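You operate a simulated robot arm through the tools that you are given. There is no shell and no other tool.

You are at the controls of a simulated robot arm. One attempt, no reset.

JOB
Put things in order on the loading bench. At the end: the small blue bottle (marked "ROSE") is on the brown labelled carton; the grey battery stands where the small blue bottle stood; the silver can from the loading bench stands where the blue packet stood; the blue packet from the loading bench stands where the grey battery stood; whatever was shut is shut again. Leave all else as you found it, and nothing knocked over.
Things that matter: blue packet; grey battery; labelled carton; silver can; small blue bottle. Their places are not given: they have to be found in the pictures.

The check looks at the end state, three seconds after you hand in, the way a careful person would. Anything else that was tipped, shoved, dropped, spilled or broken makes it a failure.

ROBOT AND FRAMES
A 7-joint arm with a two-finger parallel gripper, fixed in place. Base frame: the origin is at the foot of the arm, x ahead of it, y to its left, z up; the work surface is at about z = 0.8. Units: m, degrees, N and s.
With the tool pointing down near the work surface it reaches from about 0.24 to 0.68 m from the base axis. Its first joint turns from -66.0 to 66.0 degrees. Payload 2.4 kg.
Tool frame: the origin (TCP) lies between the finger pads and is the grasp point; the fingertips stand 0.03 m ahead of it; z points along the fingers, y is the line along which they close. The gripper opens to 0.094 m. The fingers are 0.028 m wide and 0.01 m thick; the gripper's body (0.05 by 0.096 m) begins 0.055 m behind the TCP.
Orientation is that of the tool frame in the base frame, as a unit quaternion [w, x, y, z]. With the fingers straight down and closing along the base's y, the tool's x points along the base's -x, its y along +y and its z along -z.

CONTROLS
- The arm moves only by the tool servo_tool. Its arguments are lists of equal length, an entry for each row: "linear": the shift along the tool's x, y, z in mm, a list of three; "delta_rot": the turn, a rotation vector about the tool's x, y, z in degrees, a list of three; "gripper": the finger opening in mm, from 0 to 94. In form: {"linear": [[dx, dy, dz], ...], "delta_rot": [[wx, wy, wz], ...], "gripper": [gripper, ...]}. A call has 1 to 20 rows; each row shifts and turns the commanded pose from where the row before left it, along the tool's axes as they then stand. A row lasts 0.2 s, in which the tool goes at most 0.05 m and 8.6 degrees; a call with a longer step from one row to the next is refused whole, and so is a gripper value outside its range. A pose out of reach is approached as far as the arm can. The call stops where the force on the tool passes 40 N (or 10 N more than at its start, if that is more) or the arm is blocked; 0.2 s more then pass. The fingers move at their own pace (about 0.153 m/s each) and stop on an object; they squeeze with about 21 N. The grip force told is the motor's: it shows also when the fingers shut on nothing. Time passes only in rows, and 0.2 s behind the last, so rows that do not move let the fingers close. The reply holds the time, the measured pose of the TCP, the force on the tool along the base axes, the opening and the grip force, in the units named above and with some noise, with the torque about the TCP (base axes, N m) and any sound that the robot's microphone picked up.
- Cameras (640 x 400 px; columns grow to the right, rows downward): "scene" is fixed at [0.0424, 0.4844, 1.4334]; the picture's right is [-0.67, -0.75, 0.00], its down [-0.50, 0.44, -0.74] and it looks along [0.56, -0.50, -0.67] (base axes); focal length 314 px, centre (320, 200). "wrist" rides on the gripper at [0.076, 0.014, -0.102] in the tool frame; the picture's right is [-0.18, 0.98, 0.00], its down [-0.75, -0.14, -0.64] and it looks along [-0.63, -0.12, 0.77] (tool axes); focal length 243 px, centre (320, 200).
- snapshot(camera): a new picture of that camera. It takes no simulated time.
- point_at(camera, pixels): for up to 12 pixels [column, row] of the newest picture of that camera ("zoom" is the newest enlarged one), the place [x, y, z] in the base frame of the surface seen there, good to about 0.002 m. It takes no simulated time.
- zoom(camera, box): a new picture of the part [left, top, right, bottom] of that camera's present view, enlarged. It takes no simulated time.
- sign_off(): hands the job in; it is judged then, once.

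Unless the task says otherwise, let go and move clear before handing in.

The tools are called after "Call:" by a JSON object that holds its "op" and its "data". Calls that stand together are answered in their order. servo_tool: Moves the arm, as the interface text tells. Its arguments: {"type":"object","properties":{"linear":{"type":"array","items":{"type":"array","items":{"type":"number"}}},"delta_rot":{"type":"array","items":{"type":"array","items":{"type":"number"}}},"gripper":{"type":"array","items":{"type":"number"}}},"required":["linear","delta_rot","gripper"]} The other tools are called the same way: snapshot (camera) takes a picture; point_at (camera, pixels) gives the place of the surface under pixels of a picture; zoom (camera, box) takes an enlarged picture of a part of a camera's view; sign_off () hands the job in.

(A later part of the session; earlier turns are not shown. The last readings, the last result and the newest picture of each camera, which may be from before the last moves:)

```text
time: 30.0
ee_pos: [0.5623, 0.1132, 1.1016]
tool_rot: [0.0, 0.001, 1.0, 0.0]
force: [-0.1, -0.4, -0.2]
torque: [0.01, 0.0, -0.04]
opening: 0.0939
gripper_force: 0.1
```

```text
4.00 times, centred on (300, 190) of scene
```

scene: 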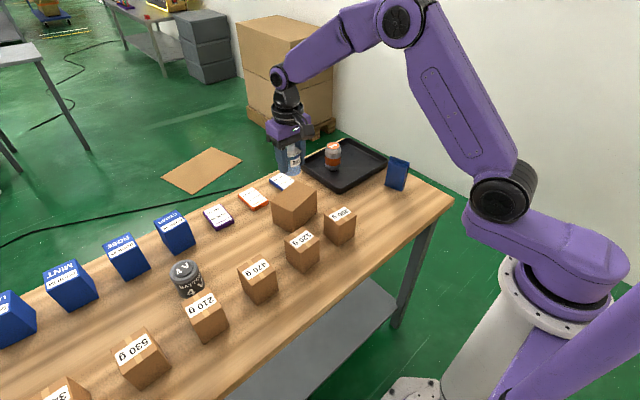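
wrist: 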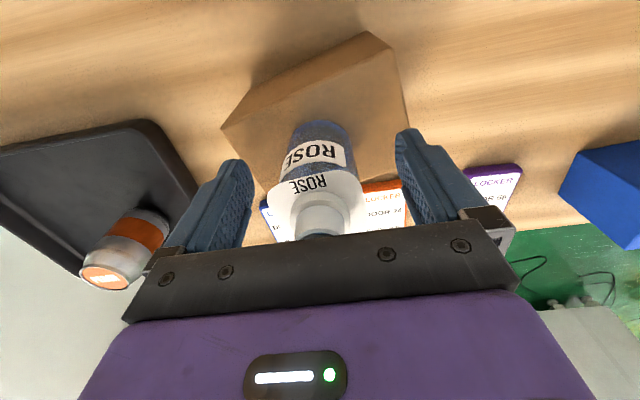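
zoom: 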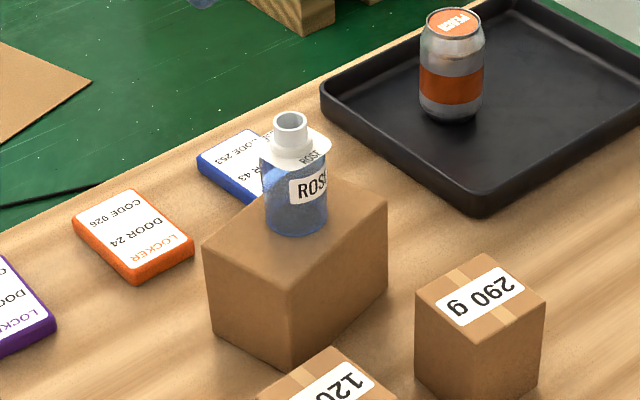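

The bottle stands well. I'll move over towards the battery and turn the wrist about 38° so the fingers close along the tangential direction there.

Call:
{"op": "servo_tool", "data": {"linear": [[7.5, 36, 0], [7.5, 36, 0], [7.5, 36, 0], [7.5, 36, 0], [7.5, 36, 0], [7.5, 36, 0], [7.5, 36, 0], [7.5, 36, 0], [0, 0, 0], [0, 0, 0], [0, 0, 0], [0, 0, 0], [0, 0, 0], [0, 0, 0]], "delta_rot": [[0, 0, 0], [0, 0, 0], [0, 0, 0], [0, 0, 0], [0, 0, 0], [0, 0, 0], [0, 0, 0], [0, 0, 0], [0, 0, -7.6], [0, 0, -7.6], [0, 0, -7.6], [0, 0, -7.6], [0, 0, -7.6], [0, 0, 0]], "gripper": [94, 94, 94, 94, 94, 94, 94, 94, 94, 94, 94, 94, 94, 94]}}

Call:
{"op": "snapshot", "data": {"camera": "wrist"}}

Call:
{"op": "snapshot", "data": {"camera": "scene"}}

```text
time: 33.0
ee_pos: [0.5021, 0.4004, 1.0997]
tool_rot: [0.0, -0.327, 0.945, 0.0]
force: [-0.5, 0.7, -0.2]
torque: [0.01, -0.04, 0.02]
opening: 0.0939
gripper_force: 0.0
```

```text
taken
```

wrist: 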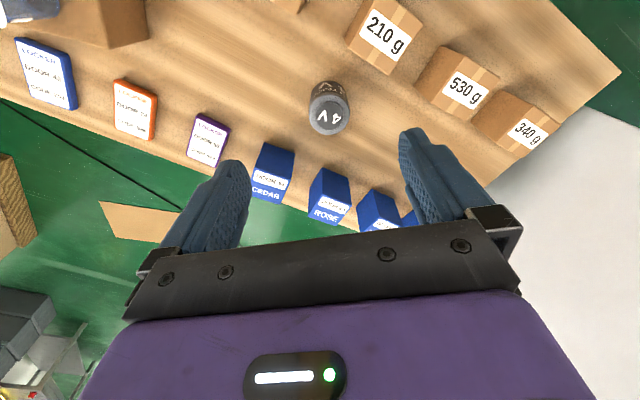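

```text
taken
```

scene: 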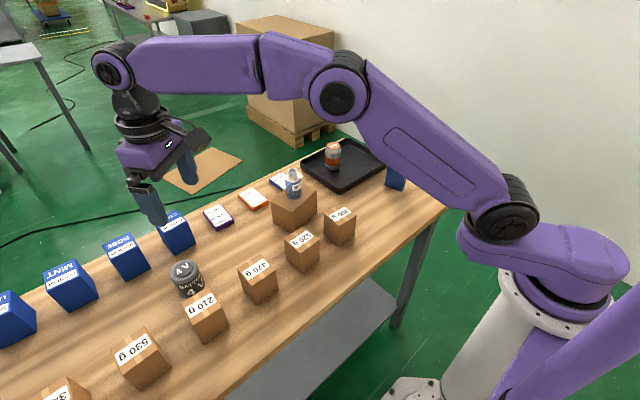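

The battery's top shows at wrist (329,114). I'll zoom and measure its edges and neighbours.

Call:
{"op": "zoom", "data": {"camera": "wrist", "box": [270, 50, 400, 150]}}

Call:
{"op": "point_at", "data": {"camera": "wrist", "pixels": [[329, 114], [312, 116], [346, 114], [329, 100], [329, 130], [318, 105], [340, 105], [318, 127], [341, 126], [325, 90], [345, 95], [313, 97]]}}

Call:
{"op": "point_at", "data": {"camera": "wrist", "pixels": [[348, 42], [395, 72], [417, 20], [390, 58], [260, 150], [295, 153], [290, 190], [325, 170], [352, 182], [265, 185], [312, 200], [340, 215]]}}

```text
4.00 times, centred on (335, 100) of wrist
```

zoom: 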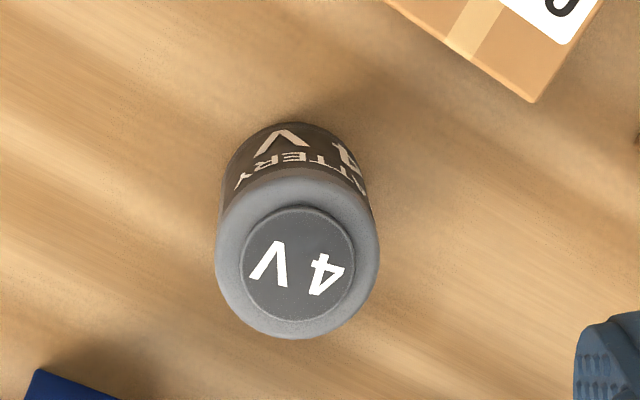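

```text
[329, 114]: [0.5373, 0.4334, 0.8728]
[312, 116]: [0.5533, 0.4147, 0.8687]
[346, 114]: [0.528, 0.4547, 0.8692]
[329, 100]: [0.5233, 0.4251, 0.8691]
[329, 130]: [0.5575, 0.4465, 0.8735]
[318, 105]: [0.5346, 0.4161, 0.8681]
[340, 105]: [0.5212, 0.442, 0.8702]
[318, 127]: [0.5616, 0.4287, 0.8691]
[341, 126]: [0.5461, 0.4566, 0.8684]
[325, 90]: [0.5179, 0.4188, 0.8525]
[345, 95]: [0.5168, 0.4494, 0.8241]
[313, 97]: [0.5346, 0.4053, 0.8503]
```

```text
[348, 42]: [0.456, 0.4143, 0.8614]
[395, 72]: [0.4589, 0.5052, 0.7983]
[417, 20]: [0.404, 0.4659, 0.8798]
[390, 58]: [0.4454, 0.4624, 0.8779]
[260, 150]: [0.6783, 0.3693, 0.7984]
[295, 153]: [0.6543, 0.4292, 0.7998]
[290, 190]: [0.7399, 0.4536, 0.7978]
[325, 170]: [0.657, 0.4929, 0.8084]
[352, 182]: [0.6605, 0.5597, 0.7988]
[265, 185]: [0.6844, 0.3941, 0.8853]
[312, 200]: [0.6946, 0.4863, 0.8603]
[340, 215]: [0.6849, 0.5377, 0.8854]
```

The battery is centred at about [0.540,0.434] (55 mm wide, top 0.873), 0.693 m from the base, right at the reach limit. I'll move over it, lower part-way, and see whether the arm actually gets there.

Call:
{"op": "servo_tool", "data": {"linear": [[-25, 1.5, 0], [-25.6, 1.5, 0], [0, 0, 25], [0, 0, 25], [0, 0, 25], [0, 0, 25], [0, 0, 0], [0, 0, 0]], "delta_rot": [[0, 0, 0], [0, 0, 0], [0, 0, 0], [0, 0, 0], [0, 0, 0], [0, 0, 0], [0, 0, 0], [0, 0, 0]], "gripper": [94, 94, 94, 94, 94, 94, 94, 94]}}

Call:
{"op": "snapshot", "data": {"camera": "wrist"}}

```text
time: 34.8
ee_pos: [0.5201, 0.4179, 1.0001]
tool_rot: [0.0, -0.326, 0.945, 0.0]
force: [0.6, 0.1, -0.6]
torque: [0.02, -0.01, -0.01]
opening: 0.0938
gripper_force: 0.1
out of reach, approached as far as the arm can: row 2
```

```text
taken
```

wrist: 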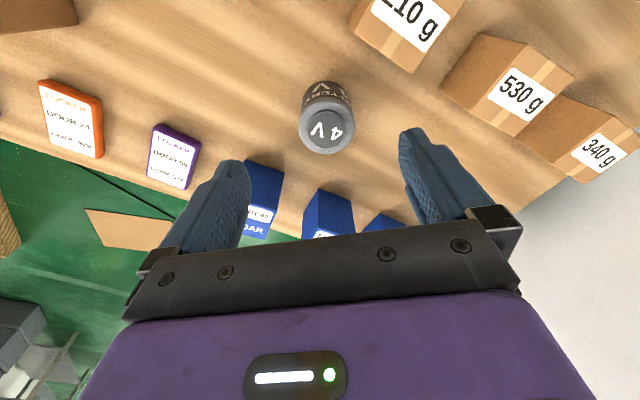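

At z=1.10 the arm only reached r≈0.667, stopping short at [0.520,0.418]. Now at z=1.00, I'll try extending further outward.

Call:
{"op": "servo_tool", "data": {"linear": [[-13, 0, 20], [-13, 0, 20], [0, 0, 20], [0, 0, 0]], "delta_rot": [[0, 0, 0], [0, 0, 0], [0, 0, 0], [0, 0, 0]], "gripper": [94, 94, 94, 94]}}

```text
time: 35.8
ee_pos: [0.541, 0.4332, 0.9408]
tool_rot: [0.0, -0.326, 0.945, 0.0]
force: [-0.4, 0.6, 0.1]
torque: [-0.01, 0.01, 0.0]
opening: 0.0939
gripper_force: 0.2
```

At z=0.94 the tool reaches [0.541,0.433], right over the battery. I'll check the alignment in the wrist view before descending.

Call:
{"op": "snapshot", "data": {"camera": "wrist"}}

Call:
{"op": "zoom", "data": {"camera": "scene", "box": [120, 180, 280, 340]}}

```text
taken
```

wrist: 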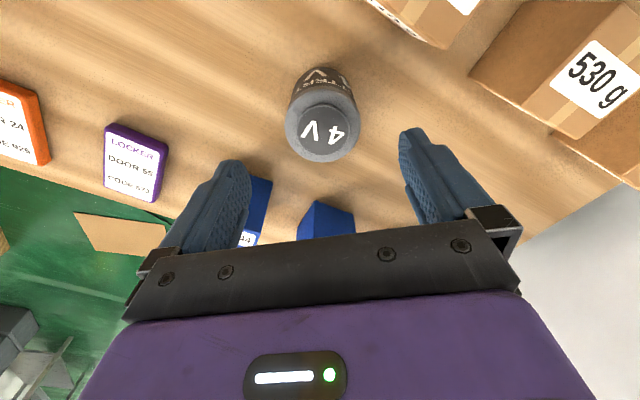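

```text
2.50 times, centred on (200, 260) of scene
```

zoom: 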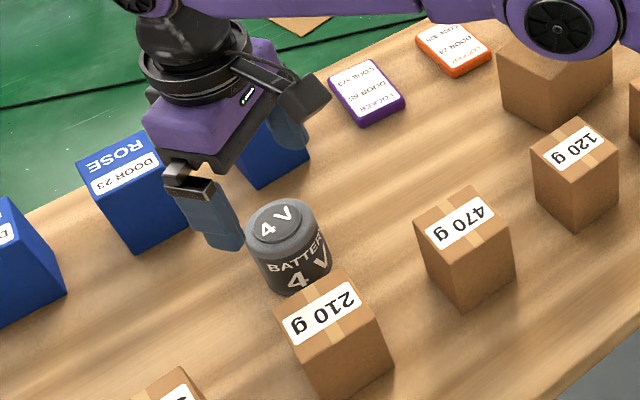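

The battery's top is at wrist (322,130), where the tool axis predicts (320,133). It's well centred, so I'll descend around it.

Call:
{"op": "servo_tool", "data": {"linear": [[0, 0, 20], [0, 0, 25], [0, 0, 25], [0, 0, 20], [0, 0, 12], [0, 0, 0]], "delta_rot": [[0, 0, 0], [0, 0, 0], [0, 0, 0], [0, 0, 0], [0, 0, 0], [0, 0, 0]], "gripper": [94, 94, 94, 94, 94, 94]}}

Call:
{"op": "snapshot", "data": {"camera": "wrist"}}

Call:
{"op": "zoom", "data": {"camera": "scene", "box": [120, 180, 280, 340]}}

```text
time: 37.2
ee_pos: [0.5378, 0.4308, 0.8387]
tool_rot: [0.0, -0.326, 0.945, 0.0]
force: [0.5, -0.1, 0.2]
torque: [-0.02, -0.01, -0.01]
opening: 0.0939
gripper_force: 0.0
out of reach, approached as far as the arm can: row 5
```

```text
taken
```

wrist: 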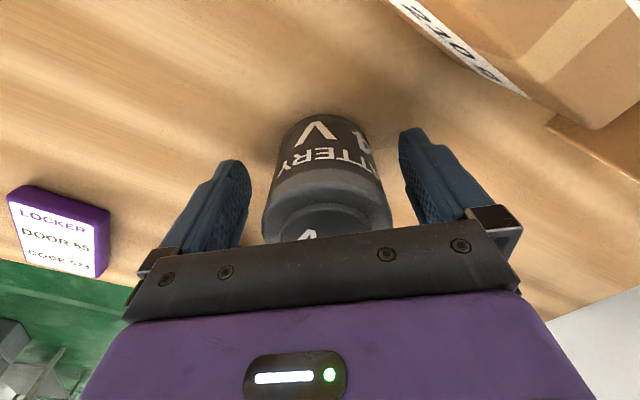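

```text
2.50 times, centred on (200, 260) of scene
```

zoom: 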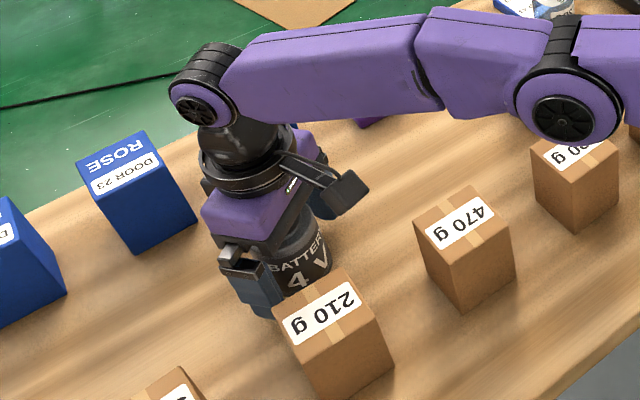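

The arm got to [0.538,0.431,0.839], about 4 mm short radially, which is fine for gripping since the fingers straddle the battery (wrist 325,195). I'll close on it.

Call:
{"op": "servo_tool", "data": {"linear": [[0, 0, 0], [0, 0, 0], [0, 0, 0], [0, 0, 0], [0, 0, 0], [0, 0, 0], [0, 0, 0]], "delta_rot": [[0, 0, 0], [0, 0, 0], [0, 0, 0], [0, 0, 0], [0, 0, 0], [0, 0, 0], [0, 0, 0]], "gripper": [75, 65, 60, 56, 50, 35, 20]}}

Call:
{"op": "snapshot", "data": {"camera": "wrist"}}

Call:
{"op": "point_at", "data": {"camera": "scene", "pixels": [[298, 224], [260, 222], [285, 235]]}}

```text
time: 38.8
ee_pos: [0.5392, 0.4327, 0.8387]
tool_rot: [0.0, -0.326, 0.945, 0.0]
force: [-1.4, 2.2, 2.1]
torque: [-0.12, 0.06, -0.03]
opening: 0.0586
gripper_force: 21.0
```

```text
taken
```

wrist: 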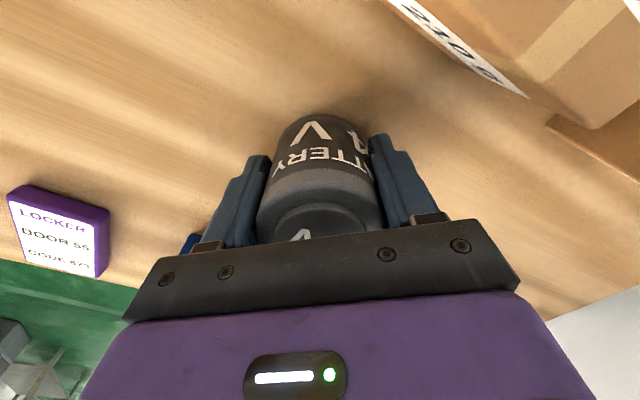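

```text
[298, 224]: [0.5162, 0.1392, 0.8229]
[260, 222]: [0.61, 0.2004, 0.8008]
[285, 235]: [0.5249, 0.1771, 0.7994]
```

The battery is held at 58.6 mm with 21 N. I'll lift it slowly and draw it inward as it rises.

Call:
{"op": "servo_tool", "data": {"linear": [[0, 0, -6], [0, 0, -14], [0, 0, -20], [0, 0, -22], [0, 0, -20], [10, 0, -18], [18, 0, -16], [18, 0, -14], [18, 0, -12], [10, 0, -8], [0, 0, 0]], "delta_rot": [[0, 0, 0], [0, 0, 0], [0, 0, 0], [0, 0, 0], [0, 0, 0], [0, 0, 0], [0, 0, 0], [0, 0, 0], [0, 0, 0], [0, 0, 0], [0, 0, 0]], "gripper": [20, 20, 20, 20, 20, 20, 20, 20, 20, 20, 20]}}

Call:
{"op": "snapshot", "data": {"camera": "wrist"}}

Call:
{"op": "snapshot", "data": {"camera": "scene"}}

```text
time: 41.2
ee_pos: [0.4809, 0.386, 0.9884]
tool_rot: [0.0, -0.326, 0.945, 0.0]
force: [0.3, -0.8, -4.1]
torque: [0.01, 0.04, 0.04]
opening: 0.0585
gripper_force: 20.8
```

```text
taken
```

wrist: 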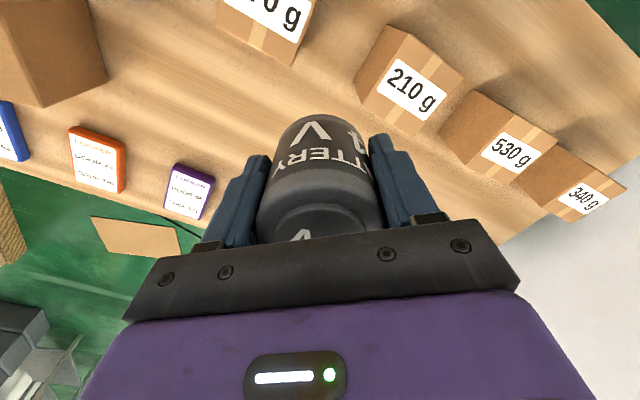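

```text
taken
```

scene: 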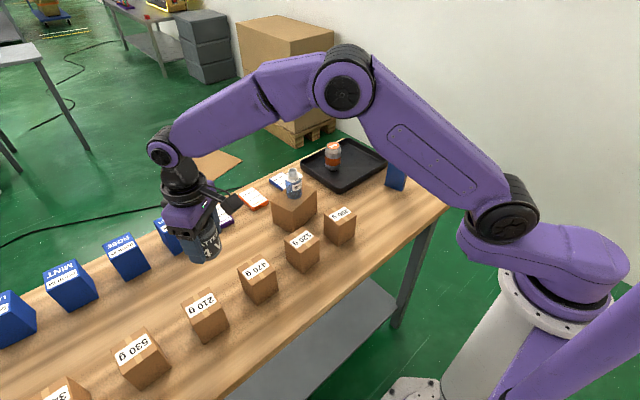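

The battery is lifted and hangs straight (about 0.4 kg), with the bench below clear. I'll carry it across at about z=1.0 to above the bottle's former spot.

Call:
{"op": "servo_tool", "data": {"linear": [[12, -10.2, -4], [23.8, -20.3, -4], [23.8, -20.3, -4], [23.8, -20.3, -3], [23.8, -20.3, 0], [23.8, -20.3, 0], [23.8, -20.3, 0], [23.8, -20.3, 0], [23.8, -20.3, 0], [23.8, -20.3, 0], [23.8, -20.3, 0], [23.8, -20.3, 0], [23.8, -20.3, 0], [23.8, -20.3, 0], [23.8, -20.3, 0], [23.8, -20.3, 0], [12, -10.2, 0], [0, 0, 0]], "delta_rot": [[0, 0, 0], [0, 0, 0], [0, 0, 0], [0, 0, 0], [0, 0, 0], [0, 0, 0], [0, 0, 0], [0, 0, 0], [0, 0, 0], [0, 0, 0], [0, 0, 0], [0, 0, 0], [0, 0, 0], [0, 0, 0], [0, 0, 0], [0, 0, 0], [0, 0, 0], [0, 0, 0]], "gripper": [20, 20, 20, 20, 20, 20, 20, 20, 20, 20, 20, 20, 20, 20, 20, 20, 20, 20]}}

Call:
{"op": "servo_tool", "data": {"linear": [[0, 0, 0], [0, 0, 0], [0, 0, 0], [0, 0, 0], [0, 0, 0], [0, 0, 0]], "delta_rot": [[0, 0, 7.6], [0, 0, 7.6], [0, 0, 7.6], [0, 0, 7.6], [0, 0, 7.6], [0, 0, 0]], "gripper": [20, 20, 20, 20, 20, 20]}}

Call:
{"op": "snapshot", "data": {"camera": "wrist"}}

Call:
{"op": "snapshot", "data": {"camera": "scene"}}

```text
time: 45.0
ee_pos: [0.3803, -0.1064, 1.0037]
tool_rot: [0.0, -0.325, 0.946, -0.001]
force: [-0.1, 0.0, -3.4]
torque: [-0.01, 0.02, -0.02]
opening: 0.0587
gripper_force: 21.2
```

```text
time: 46.4
ee_pos: [0.3794, -0.1045, 1.0036]
tool_rot: [0.0, 0.002, 1.0, 0.0]
force: [-0.8, -0.2, -4.6]
torque: [-0.01, 0.0, 0.03]
opening: 0.0589
gripper_force: 20.6
```

```text
taken
```

wrist: 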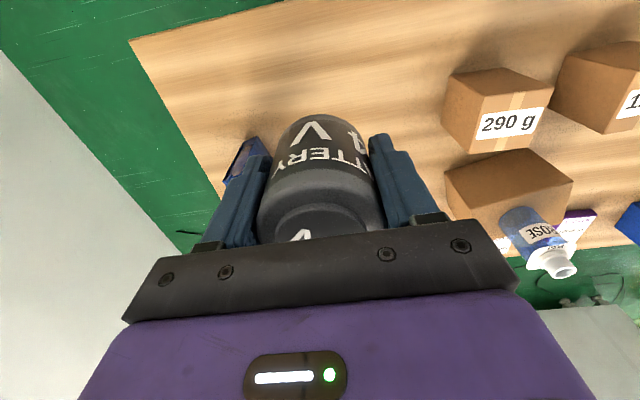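

```text
taken
```

scene: 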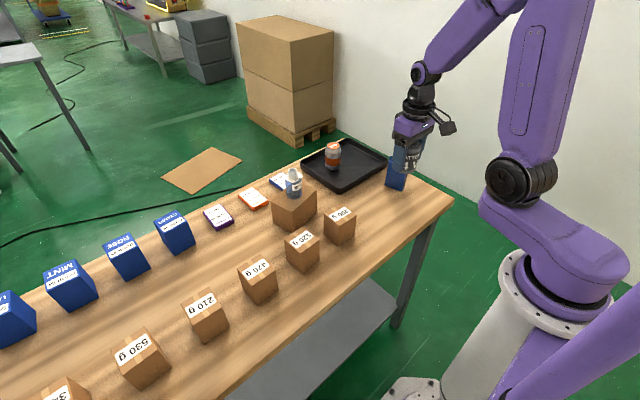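

The battery is over the bottle's old spot, and its centre sits about 4 mm ahead of the TCP, so [0.379,-0.105] is right. I'll lower it to just above the bench.

Call:
{"op": "servo_tool", "data": {"linear": [[0, 0, 10], [0, 0, 24], [0, 0, 28], [0, 0, 28], [0, 0, 28], [0, 0, 22], [0, 0, 12], [0, 0, 6], [0, 0, 2], [0, 0, 0]], "delta_rot": [[0, 0, 0], [0, 0, 0], [0, 0, 0], [0, 0, 0], [0, 0, 0], [0, 0, 0], [0, 0, 0], [0, 0, 0], [0, 0, 0], [0, 0, 0]], "gripper": [20, 20, 20, 20, 20, 20, 20, 20, 20, 20]}}

Call:
{"op": "servo_tool", "data": {"linear": [[0, 0, 1], [0, 0, 1], [0, 0, 0.7], [0, 0, 0]], "delta_rot": [[0, 0, 0], [0, 0, 0], [0, 0, 0], [0, 0, 0]], "gripper": [20, 20, 20, 20]}}

```text
time: 48.6
ee_pos: [0.3806, -0.1056, 0.8427]
tool_rot: [0.0, 0.0, 1.0, 0.0]
force: [-0.8, 0.5, -4.4]
torque: [-0.04, 0.02, 0.0]
opening: 0.0588
gripper_force: 21.5
```

```text
time: 49.6
ee_pos: [0.3808, -0.1048, 0.8408]
tool_rot: [0.0, -0.001, 1.0, 0.0]
force: [0.0, 0.3, -2.9]
torque: [0.01, 0.02, 0.03]
opening: 0.0586
gripper_force: 21.5
```

The force still shows the battery's weight (about -3 to -4 N), so it isn't down yet at z≈0.841. I'll keep lowering in small steps.

Call:
{"op": "servo_tool", "data": {"linear": [[0, 0, 0.6], [0, 0, 0.6], [0, 0, 0]], "delta_rot": [[0, 0, 0], [0, 0, 0], [0, 0, 0]], "gripper": [20, 20, 20]}}

Call:
{"op": "zoom", "data": {"camera": "scene", "box": [350, 140, 450, 240]}}

```text
time: 50.4
ee_pos: [0.3798, -0.1043, 0.8398]
tool_rot: [0.0, 0.0, 1.0, 0.0]
force: [0.4, 0.0, -3.4]
torque: [-0.03, 0.03, 0.0]
opening: 0.0587
gripper_force: 21.0
```

```text
4.00 times, centred on (400, 190) of scene
```

zoom: 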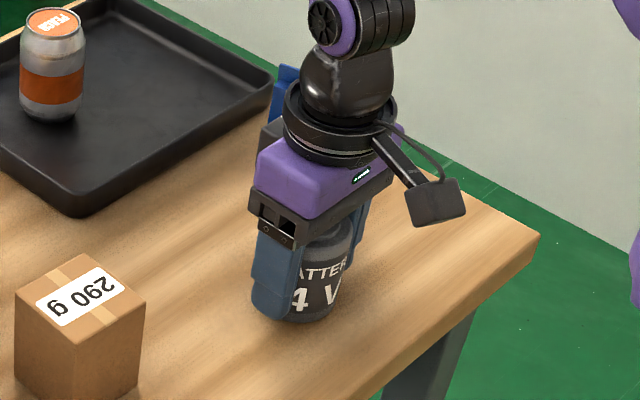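

Call:
{"op": "servo_tool", "data": {"linear": [[0, 0, 0.5], [0, 0, 0.5], [0, 0, 0]], "delta_rot": [[0, 0, 0], [0, 0, 0], [0, 0, 0]], "gripper": [20, 20, 20]}}

```text
time: 51.2
ee_pos: [0.3808, -0.1054, 0.8383]
tool_rot: [-0.001, 0.0, 1.0, 0.0]
force: [-0.3, -0.2, -1.2]
torque: [0.03, 0.1, -0.01]
opening: 0.0585
gripper_force: 20.9
```

The weight reading has dropped to -1.2 N, so the battery is touching the bench. One more tiny step, then I'll open slowly.

Call:
{"op": "servo_tool", "data": {"linear": [[0, 0, 0.3], [0, 0, 0], [0, 0, 0], [0, 0, 0], [0, 0, 0], [0, 0, 0], [0, 0, 0]], "delta_rot": [[0, 0, 0], [0, 0, 0], [0, 0, 0], [0, 0, 0], [0, 0, 0], [0, 0, 0], [0, 0, 0]], "gripper": [20, 55, 60, 64, 72, 84, 94]}}

Call:
{"op": "servo_tool", "data": {"linear": [[0, 0, -10], [0, 0, -25], [0, 0, -35], [0, 0, -40], [0, 0, -40], [0, 0, -30], [0, 0, 0]], "delta_rot": [[0, 0, 0], [0, 0, 0], [0, 0, 0], [0, 0, 0], [0, 0, 0], [0, 0, 0], [0, 0, 0]], "gripper": [94, 94, 94, 94, 94, 94, 94]}}

Call:
{"op": "snapshot", "data": {"camera": "wrist"}}

Call:
{"op": "snapshot", "data": {"camera": "scene"}}

```text
time: 52.8
ee_pos: [0.3812, -0.1051, 0.8378]
tool_rot: [0.0, -0.001, 1.0, 0.0]
force: [0.8, 0.1, 0.9]
torque: [0.0, 0.02, -0.02]
opening: 0.0942
gripper_force: 0.1
```

```text
time: 54.4
ee_pos: [0.3802, -0.1053, 1.0194]
tool_rot: [0.0, -0.001, 1.0, 0.0]
force: [-0.2, -0.7, 0.1]
torque: [0.0, -0.01, -0.01]
opening: 0.0941
gripper_force: 0.2
```

```text
taken
```

wrist: 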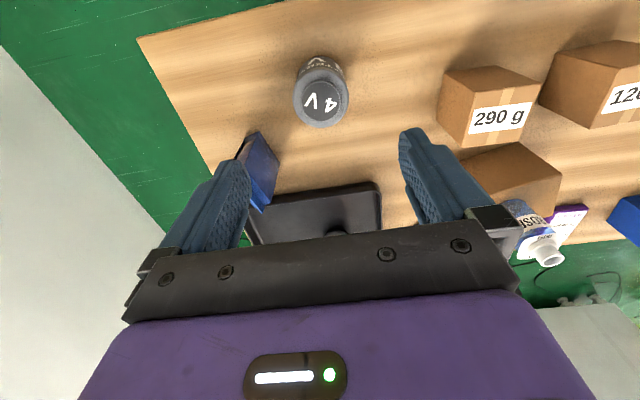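

```text
taken
```

scene: 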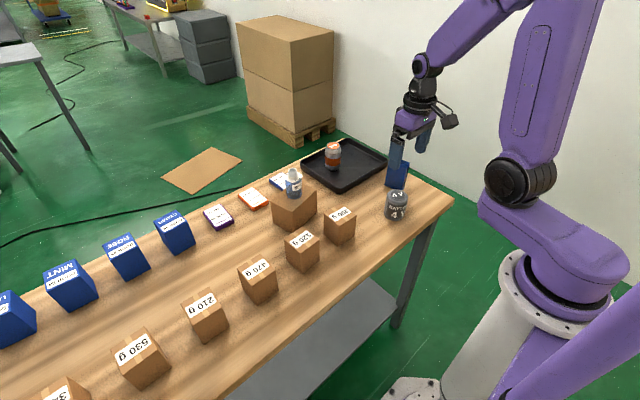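

The battery stands upright at the bottle's old place (scene 397,205). Next is the packet, so I'll move over it for a close look and check the battery's position.

Call:
{"op": "point_at", "data": {"camera": "wrist", "pixels": [[321, 87], [321, 118], [305, 103], [338, 103], [321, 103]]}}

Call:
{"op": "servo_tool", "data": {"linear": [[-15, -25, -10], [-20, -25, -10], [-20, -25, -10], [-20, -25, -10], [0, 0, 0]], "delta_rot": [[0, 0, 0], [0, 0, 0], [0, 0, 0], [0, 0, 0], [0, 0, 0]], "gripper": [94, 94, 94, 94, 94]}}

Call:
{"op": "snapshot", "data": {"camera": "wrist"}}

Call:
{"op": "zoom", "data": {"camera": "scene", "box": [360, 140, 440, 220]}}

```text
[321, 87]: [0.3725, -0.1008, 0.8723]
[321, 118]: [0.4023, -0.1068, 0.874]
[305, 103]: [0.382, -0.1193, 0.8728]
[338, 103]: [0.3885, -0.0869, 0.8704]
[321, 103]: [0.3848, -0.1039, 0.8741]
```

```text
time: 55.6
ee_pos: [0.4556, -0.2055, 1.0584]
tool_rot: [0.0, 0.0, 1.0, 0.001]
force: [-0.1, 0.4, -0.4]
torque: [-0.03, -0.02, 0.02]
opening: 0.094
gripper_force: 0.1
```

```text
taken
```

wrist: 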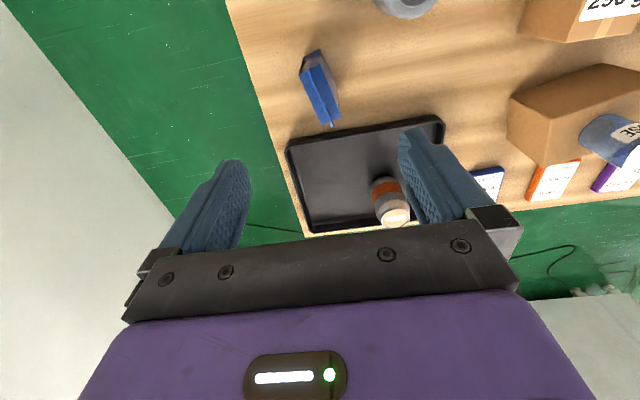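

```text
5.00 times, centred on (400, 180) of scene
```

zoom: 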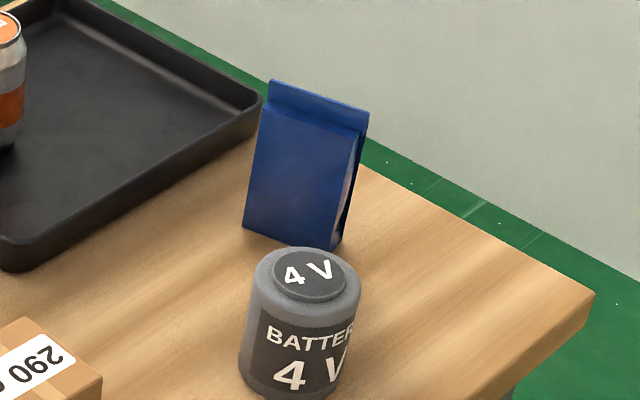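

The battery top is centred at about [0.385,-0.103], within 3 mm of the bottle's spot. Now I'll zoom on the packet at wrist (320,90) and measure it.

Call:
{"op": "zoom", "data": {"camera": "wrist", "box": [270, 30, 370, 140]}}

Call:
{"op": "point_at", "data": {"camera": "wrist", "pixels": [[302, 75], [318, 66], [322, 95], [331, 124], [314, 98], [325, 120], [310, 85], [330, 105], [302, 58], [318, 50], [340, 97], [336, 110]]}}

```text
3.64 times, centred on (320, 85) of wrist
```

zoom: 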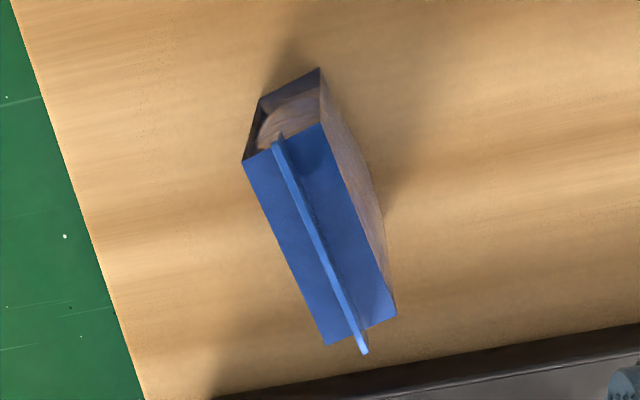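

```text
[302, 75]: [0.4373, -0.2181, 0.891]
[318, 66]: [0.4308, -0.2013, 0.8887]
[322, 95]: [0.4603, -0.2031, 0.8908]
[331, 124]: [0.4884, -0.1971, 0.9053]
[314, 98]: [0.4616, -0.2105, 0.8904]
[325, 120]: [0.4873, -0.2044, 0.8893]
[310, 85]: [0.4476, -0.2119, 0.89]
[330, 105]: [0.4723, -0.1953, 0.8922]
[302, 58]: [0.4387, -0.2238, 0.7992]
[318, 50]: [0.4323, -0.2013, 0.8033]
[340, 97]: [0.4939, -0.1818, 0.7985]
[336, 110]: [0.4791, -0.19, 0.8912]
```

The packet's top is a 58×25 mm rectangle centred at about [0.4605,-0.203], its long side about 13° off the x axis, with a fin up to z≈0.905. I'll turn the fingers to straddle its thin side and lower to just above it.

Call:
{"op": "servo_tool", "data": {"linear": [[0, 1.4, 0], [0, 0, 0], [0, 0, 30], [0, 0, 30], [0, 0, 25], [0, 0, 10], [0, 0, 0]], "delta_rot": [[0, 0, -6.5], [0, 0, -6.5], [0, 0, 0], [0, 0, 0], [0, 0, 0], [0, 0, 0], [0, 0, 0]], "gripper": [94, 94, 94, 94, 94, 94, 94]}}

Call:
{"op": "snapshot", "data": {"camera": "wrist"}}

Call:
{"op": "zoom", "data": {"camera": "scene", "box": [350, 120, 450, 220]}}

```text
time: 57.2
ee_pos: [0.4561, -0.2033, 0.962]
tool_rot: [-0.001, -0.113, 0.994, 0.0]
force: [-0.1, -0.4, 1.2]
torque: [-0.02, -0.02, 0.03]
opening: 0.094
gripper_force: 0.1
```

```text
taken
```

wrist: 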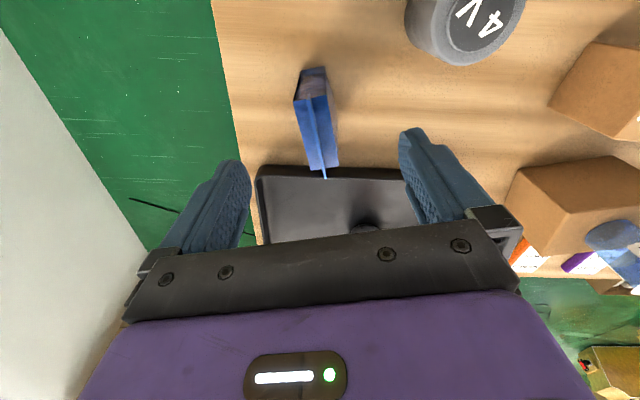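

```text
4.00 times, centred on (400, 170) of scene
```

zoom: 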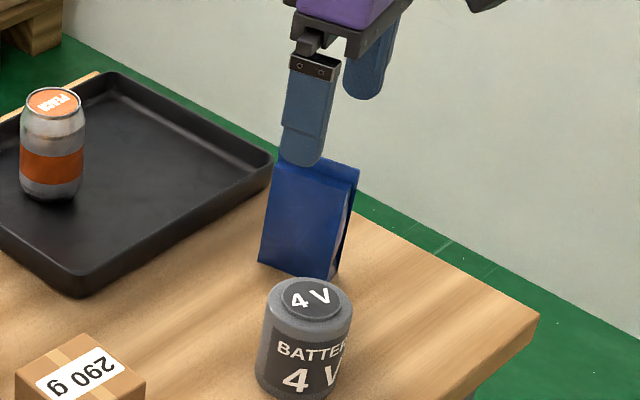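

The packet appears aligned between the fingers at wrist (317,130). I'll measure its top once more to centre precisely.

Call:
{"op": "zoom", "data": {"camera": "wrist", "box": [270, 60, 370, 190]}}

Call:
{"op": "point_at", "data": {"camera": "wrist", "pixels": [[296, 100], [326, 97], [308, 166], [337, 163], [302, 130], [332, 130], [312, 130], [322, 130], [327, 97], [310, 69]]}}

```text
3.08 times, centred on (320, 125) of wrist
```

zoom: 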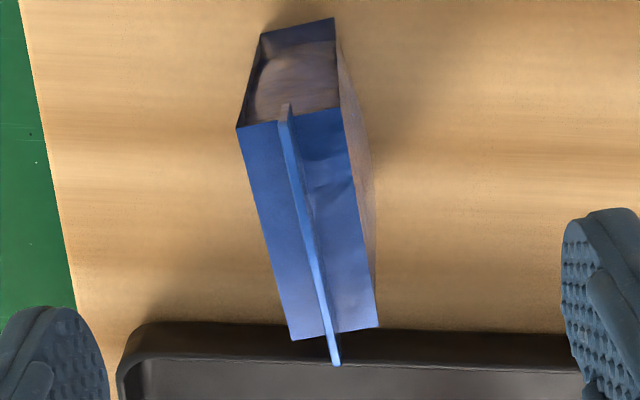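

```text
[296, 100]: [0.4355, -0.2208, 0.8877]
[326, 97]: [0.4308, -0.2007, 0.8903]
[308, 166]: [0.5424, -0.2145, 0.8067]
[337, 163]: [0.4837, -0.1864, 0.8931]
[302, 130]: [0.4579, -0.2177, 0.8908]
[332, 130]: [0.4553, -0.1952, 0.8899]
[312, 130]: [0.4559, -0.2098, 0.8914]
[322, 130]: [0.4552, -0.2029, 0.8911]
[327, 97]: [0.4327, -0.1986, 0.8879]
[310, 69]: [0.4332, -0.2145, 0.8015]
```

The packet's mid-line at the grip is about 1.5–2 mm to the right side of the tool axis, so I'll shift slightly and descend around it to z≈0.862.

Call:
{"op": "servo_tool", "data": {"linear": [[0, -1.5, 20], [0, 0, 25], [0, 0, 25], [0, 0, 20], [0, 0, 10], [0, 0, 0]], "delta_rot": [[0, 0, 0], [0, 0, 0], [0, 0, 0], [0, 0, 0], [0, 0, 0], [0, 0, 0]], "gripper": [94, 94, 94, 94, 94, 94]}}

Call:
{"op": "snapshot", "data": {"camera": "wrist"}}

Call:
{"op": "zoom", "data": {"camera": "scene", "box": [350, 120, 450, 220]}}

```text
time: 58.6
ee_pos: [0.4554, -0.2058, 0.8628]
tool_rot: [0.0, -0.113, 0.994, 0.001]
force: [-0.4, -0.3, -0.3]
torque: [-0.03, -0.01, 0.01]
opening: 0.0943
gripper_force: 0.0
```

```text
taken
```

wrist: 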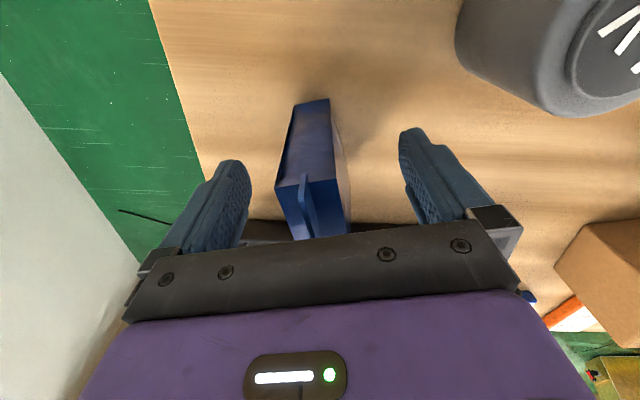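

```text
4.00 times, centred on (400, 170) of scene
```

zoom: 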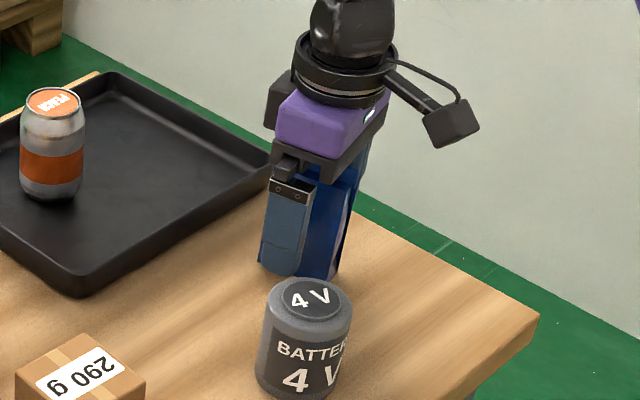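

The packet is between the fingers (wrist 315,190). I'll close slowly on its thin sides.

Call:
{"op": "servo_tool", "data": {"linear": [[0, 0, 0], [0, 0, 0], [0, 0, 0], [0, 0, 0], [0, 0, 0], [0, 0, 0], [0, 0, 0], [0, 0, 0], [0, 0, 0], [0, 0, 0]], "delta_rot": [[0, 0, 0], [0, 0, 0], [0, 0, 0], [0, 0, 0], [0, 0, 0], [0, 0, 0], [0, 0, 0], [0, 0, 0], [0, 0, 0], [0, 0, 0]], "gripper": [70, 50, 40, 35, 31, 28, 25, 22, 15, 10]}}

Call:
{"op": "snapshot", "data": {"camera": "wrist"}}

Call:
{"op": "zoom", "data": {"camera": "scene", "box": [350, 120, 450, 220]}}

```text
time: 60.8
ee_pos: [0.4555, -0.2044, 0.8628]
tool_rot: [0.0, -0.113, 0.994, 0.0]
force: [0.4, 0.1, 1.2]
torque: [-0.05, -0.01, 0.02]
opening: 0.0377
gripper_force: 21.5
```

```text
taken
```

wrist: 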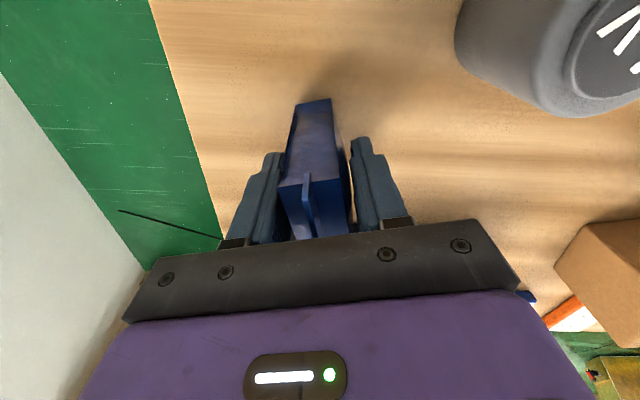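

```text
4.00 times, centred on (400, 170) of scene
```

zoom: 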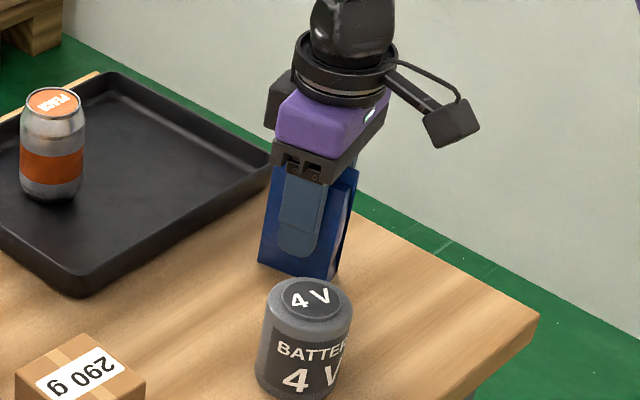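

The grip holds at 37.7 mm with 21 N. I'll lift it gently and check that it comes along straight.

Call:
{"op": "servo_tool", "data": {"linear": [[0, 0, -4], [0, 0, -8], [0, 0, -14], [0, 0, -20], [0, 0, -25], [0, 0, -25], [0, 0, -25], [0, 0, -14], [0, 0, -5], [0, 0, 0]], "delta_rot": [[0, 0, 0], [0, 0, 0], [0, 0, 0], [0, 0, 0], [0, 0, 0], [0, 0, 0], [0, 0, 0], [0, 0, 0], [0, 0, 0], [0, 0, 0]], "gripper": [10, 10, 10, 10, 10, 10, 10, 10, 10, 10]}}

Call:
{"op": "snapshot", "data": {"camera": "wrist"}}

Call:
{"op": "snapshot", "data": {"camera": "scene"}}

```text
time: 63.0
ee_pos: [0.4565, -0.2056, 1.0028]
tool_rot: [0.0, -0.113, 0.994, 0.0]
force: [-0.1, 0.2, -0.4]
torque: [0.01, 0.02, -0.02]
opening: 0.038
gripper_force: 21.3
```

```text
taken
```

wrist: 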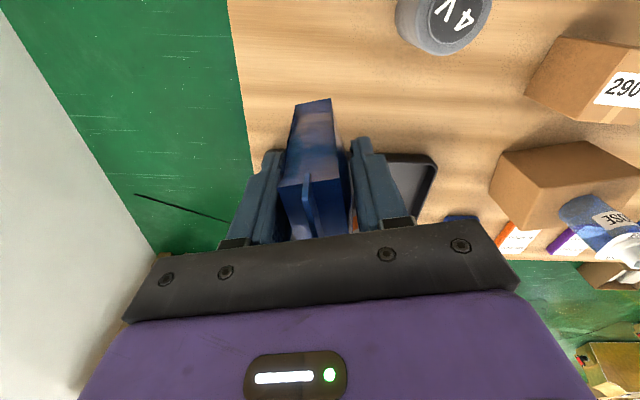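

```text
taken
```

scene: 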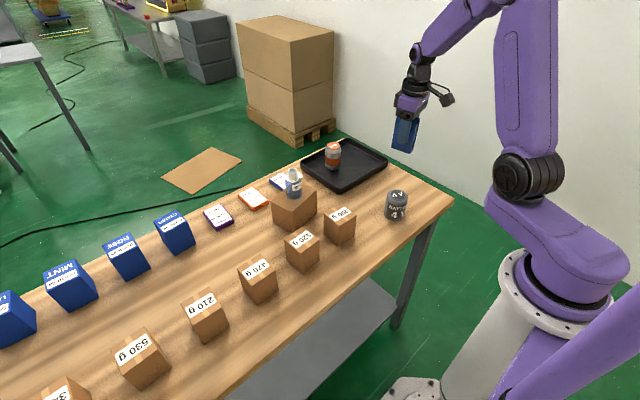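

The packet is hanging straight in the fingers (wrist 315,165) and the bench spot is empty. I'll carry it inward past the bottle toward the battery's old place.

Call:
{"op": "servo_tool", "data": {"linear": [[-0.7, 15, -3], [-1.4, 29, -3], [-1.4, 31, -3], [-1.4, 31, -3], [-1.4, 31, -3], [-1.4, 31, -3], [-1.4, 31, -3], [-1.4, 31, -3], [-1.4, 31, -3], [-1.4, 31, -3], [-2, 18, 0]], "delta_rot": [[0, 0, 0], [0, 0, 0], [0, 0, 0], [0, 0, 0], [0, 0, 0], [0, 0, 0], [0, 0, 0], [0, 0, 0], [0, 0, 0], [0, 0, 0], [0, 0, 0]], "gripper": [10, 10, 10, 10, 10, 10, 10, 10, 10, 10, 10]}}

Call:
{"op": "servo_tool", "data": {"linear": [[-8, 14, 1], [-14.2, 26, 2], [-14.2, 26, 2], [-14.2, 26, 2], [-14.2, 26, 2], [-14.2, 26, 2], [-14.2, 26, 2], [-14.2, 26, 2], [-14.2, 26, 2], [-14.2, 26, 2], [-6, 12, 1], [0, 0, 0], [0, 0, 0], [0, 0, 0], [0, 0, 0]], "delta_rot": [[0, 0, 0], [0, 0, 0], [0, 0, 0], [0, 0, 0], [0, 0, 0], [0, 0, 0], [0, 0, 0], [0, 0, 0], [0, 0, 0], [0, 0, 0], [0, 0, 0], [0, 0, -8.5], [0, 0, -8.5], [0, 0, -8.5], [0, 0, 0]], "gripper": [10, 10, 10, 10, 10, 10, 10, 10, 10, 10, 10, 10, 10, 10, 10]}}

Call:
{"op": "snapshot", "data": {"camera": "wrist"}}

Call:
{"op": "snapshot", "data": {"camera": "scene"}}

```text
time: 65.4
ee_pos: [0.4018, 0.1002, 1.0324]
tool_rot: [0.0, -0.113, 0.994, 0.0]
force: [0.9, 0.2, -1.4]
torque: [-0.02, 0.02, 0.02]
opening: 0.0379
gripper_force: 21.0
```

```text
time: 68.6
ee_pos: [0.4794, 0.386, 1.012]
tool_rot: [-0.001, -0.332, 0.943, 0.0]
force: [1.1, 0.5, 0.0]
torque: [0.01, 0.02, -0.01]
opening: 0.038
gripper_force: 20.9
```

```text
taken
```

wrist: 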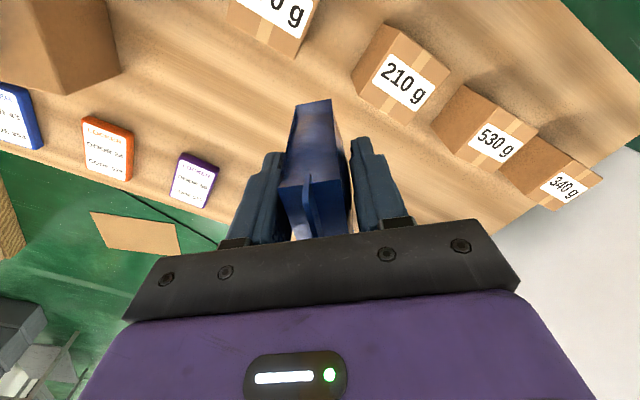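

```text
taken
```

scene: 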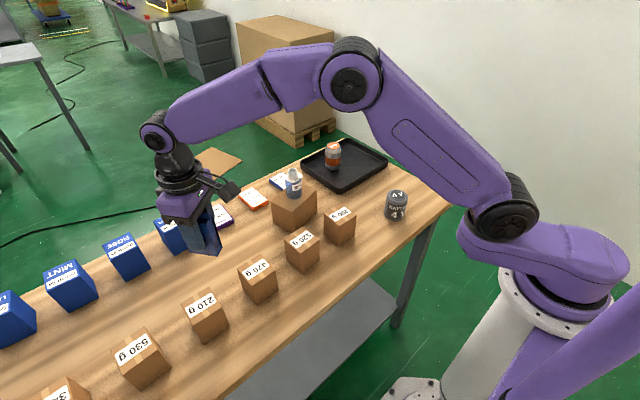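

The packet is turned radially and clear of the 210 g carton. I'll extend outward while lowering to about z=0.94 above the battery's old spot.

Call:
{"op": "servo_tool", "data": {"linear": [[-10, 0, 6], [-16, 0, 10], [-17, 0, 12], [-17, 0, 12], [-13.7, -1.3, 18], [0, 0, 12], [0, 0, 0]], "delta_rot": [[0, 0, 0], [0, 0, 0], [0, 0, 0], [0, 0, 0], [0, 0, 0], [0, 0, 0], [0, 0, 0]], "gripper": [10, 10, 10, 10, 10, 10, 10]}}

Call:
{"op": "snapshot", "data": {"camera": "wrist"}}

Call:
{"op": "zoom", "data": {"camera": "scene", "box": [120, 180, 280, 340]}}

```text
time: 70.2
ee_pos: [0.5389, 0.4309, 0.9425]
tool_rot: [-0.001, -0.33, 0.944, 0.0]
force: [0.2, -0.2, -1.9]
torque: [0.0, 0.01, 0.03]
opening: 0.0378
gripper_force: 20.9
```

```text
taken
```

wrist: 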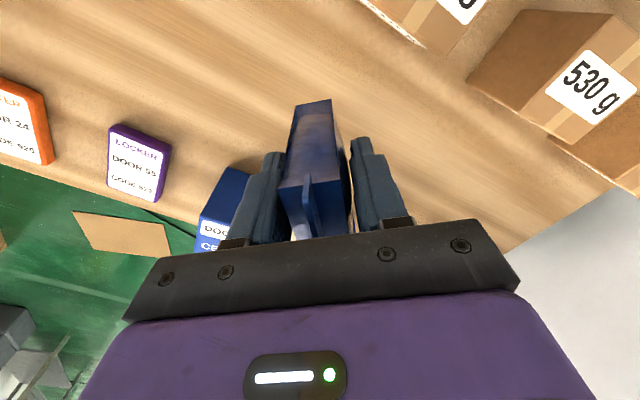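

```text
2.50 times, centred on (200, 260) of scene
```

zoom: 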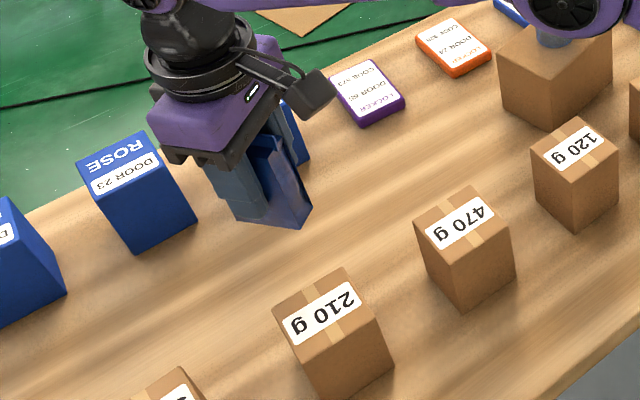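

The packet hovers over the empty spot at [0.539,0.431] with clear space around it. I'll lower to just above the bench.

Call:
{"op": "servo_tool", "data": {"linear": [[0, 0, 10], [0, 0, 18], [0, 0, 20], [0, 0, 14], [0, 0, 8], [0, 0, 4], [0, 0, 1], [0, 0, 0]], "delta_rot": [[0, 0, 0], [0, 0, 0], [0, 0, 0], [0, 0, 0], [0, 0, 0], [0, 0, 0], [0, 0, 0], [0, 0, 0]], "gripper": [10, 10, 10, 10, 10, 10, 10, 10]}}

Call:
{"op": "zoom", "data": {"camera": "scene", "box": [140, 210, 240, 310]}}

```text
time: 72.0
ee_pos: [0.5382, 0.4301, 0.8672]
tool_rot: [0.0, -0.33, 0.944, 0.0]
force: [0.5, 0.1, -1.2]
torque: [0.02, 0.0, 0.01]
opening: 0.0377
gripper_force: 21.3
```

```text
4.00 times, centred on (190, 260) of scene
```

zoom: 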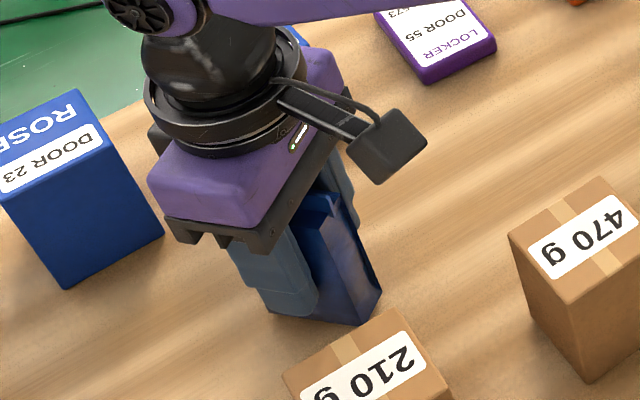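

No contact yet at z≈0.867; I expect contact near 0.863, so I'll step down slowly.

Call:
{"op": "servo_tool", "data": {"linear": [[0, 0, 1], [0, 0, 1], [0, 0, 0.6], [0, 0, 0]], "delta_rot": [[0, 0, 0], [0, 0, 0], [0, 0, 0], [0, 0, 0]], "gripper": [10, 10, 10, 10]}}

Call:
{"op": "servo_tool", "data": {"linear": [[0, 0, 0.5], [0, 0, 0.5], [0, 0, 0]], "delta_rot": [[0, 0, 0], [0, 0, 0], [0, 0, 0]], "gripper": [10, 10, 10]}}

```text
time: 73.0
ee_pos: [0.5379, 0.431, 0.8652]
tool_rot: [0.0, -0.33, 0.944, 0.001]
force: [-0.8, 0.2, -0.9]
torque: [0.0, 0.02, -0.01]
opening: 0.038
gripper_force: 21.0
```

```text
time: 73.8
ee_pos: [0.5386, 0.4311, 0.8654]
tool_rot: [0.0, -0.33, 0.944, 0.0]
force: [-1.4, -0.2, -1.4]
torque: [0.02, -0.02, -0.03]
opening: 0.0379
gripper_force: 20.9
```

Still only noise-level force. Continuing with half-millimetre steps.

Call:
{"op": "servo_tool", "data": {"linear": [[0, 0, 0.5], [0, 0, 0.5], [0, 0, 0]], "delta_rot": [[0, 0, 0], [0, 0, 0], [0, 0, 0]], "gripper": [10, 10, 10]}}

Call:
{"op": "zoom", "data": {"camera": "scene", "box": [170, 230, 230, 290]}}

```text
time: 74.6
ee_pos: [0.5387, 0.4302, 0.8631]
tool_rot: [0.0, -0.33, 0.944, 0.0]
force: [0.0, 0.1, -0.8]
torque: [0.0, 0.02, 0.0]
opening: 0.0377
gripper_force: 20.6
```

```text
6.67 times, centred on (200, 260) of scene
```

zoom: 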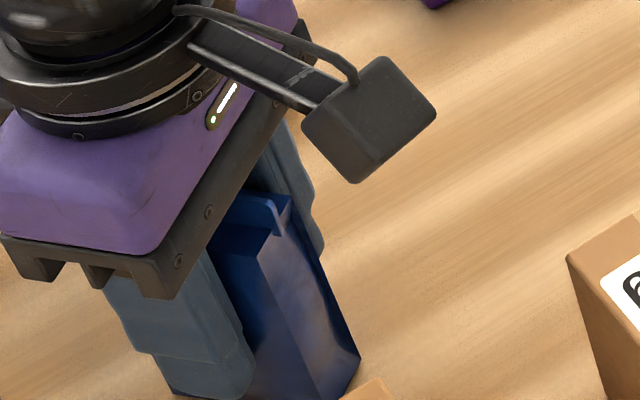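

Call:
{"op": "servo_tool", "data": {"linear": [[0, 0, 0.4], [0, 0, 0.4], [0, 0, 0]], "delta_rot": [[0, 0, 0], [0, 0, 0], [0, 0, 0]], "gripper": [10, 10, 10]}}

```text
time: 75.4
ee_pos: [0.5377, 0.4304, 0.8641]
tool_rot: [0.0, -0.329, 0.944, 0.0]
force: [0.2, -0.4, 2.7]
torque: [-0.03, 0.02, 0.0]
opening: 0.0381
gripper_force: 21.1
```

The force turned to +2.7 N, so the packet's base touches the bench. I'll open the fingers slowly.

Call:
{"op": "servo_tool", "data": {"linear": [[0, 0, 0.1], [0, 0, 0], [0, 0, 0], [0, 0, 0], [0, 0, 0], [0, 0, 0], [0, 0, 0], [0, 0, 0]], "delta_rot": [[0, 0, 0], [0, 0, 0], [0, 0, 0], [0, 0, 0], [0, 0, 0], [0, 0, 0], [0, 0, 0], [0, 0, 0]], "gripper": [10, 37, 40, 43, 50, 60, 70, 80]}}

Call:
{"op": "snapshot", "data": {"camera": "wrist"}}

Call:
{"op": "zoom", "data": {"camera": "scene", "box": [140, 210, 240, 310]}}

```text
time: 77.2
ee_pos: [0.5382, 0.4302, 0.8624]
tool_rot: [0.0, -0.33, 0.944, 0.0]
force: [0.1, 0.1, 0.6]
torque: [0.0, 0.0, -0.03]
opening: 0.0801
gripper_force: 0.0
```

```text
taken
```

wrist: 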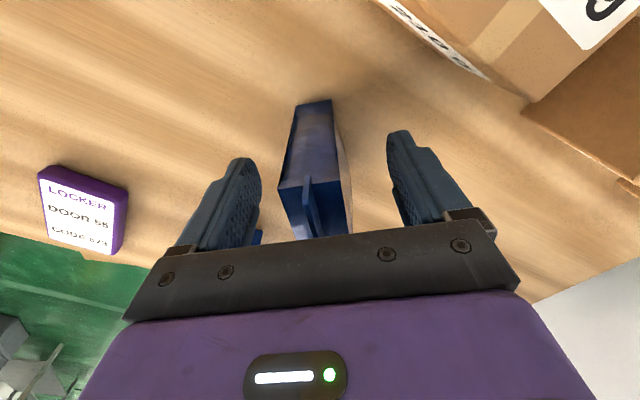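

```text
4.00 times, centred on (190, 260) of scene
```

zoom: 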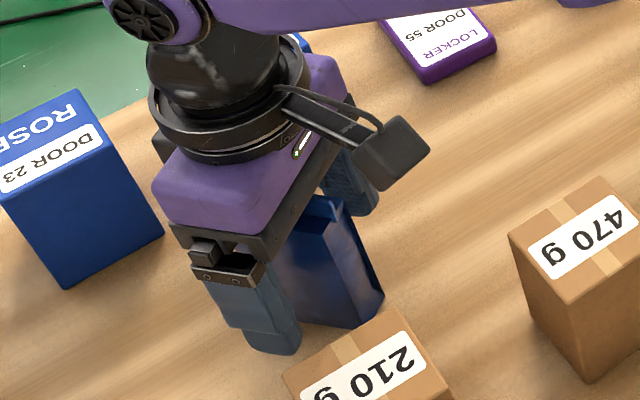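

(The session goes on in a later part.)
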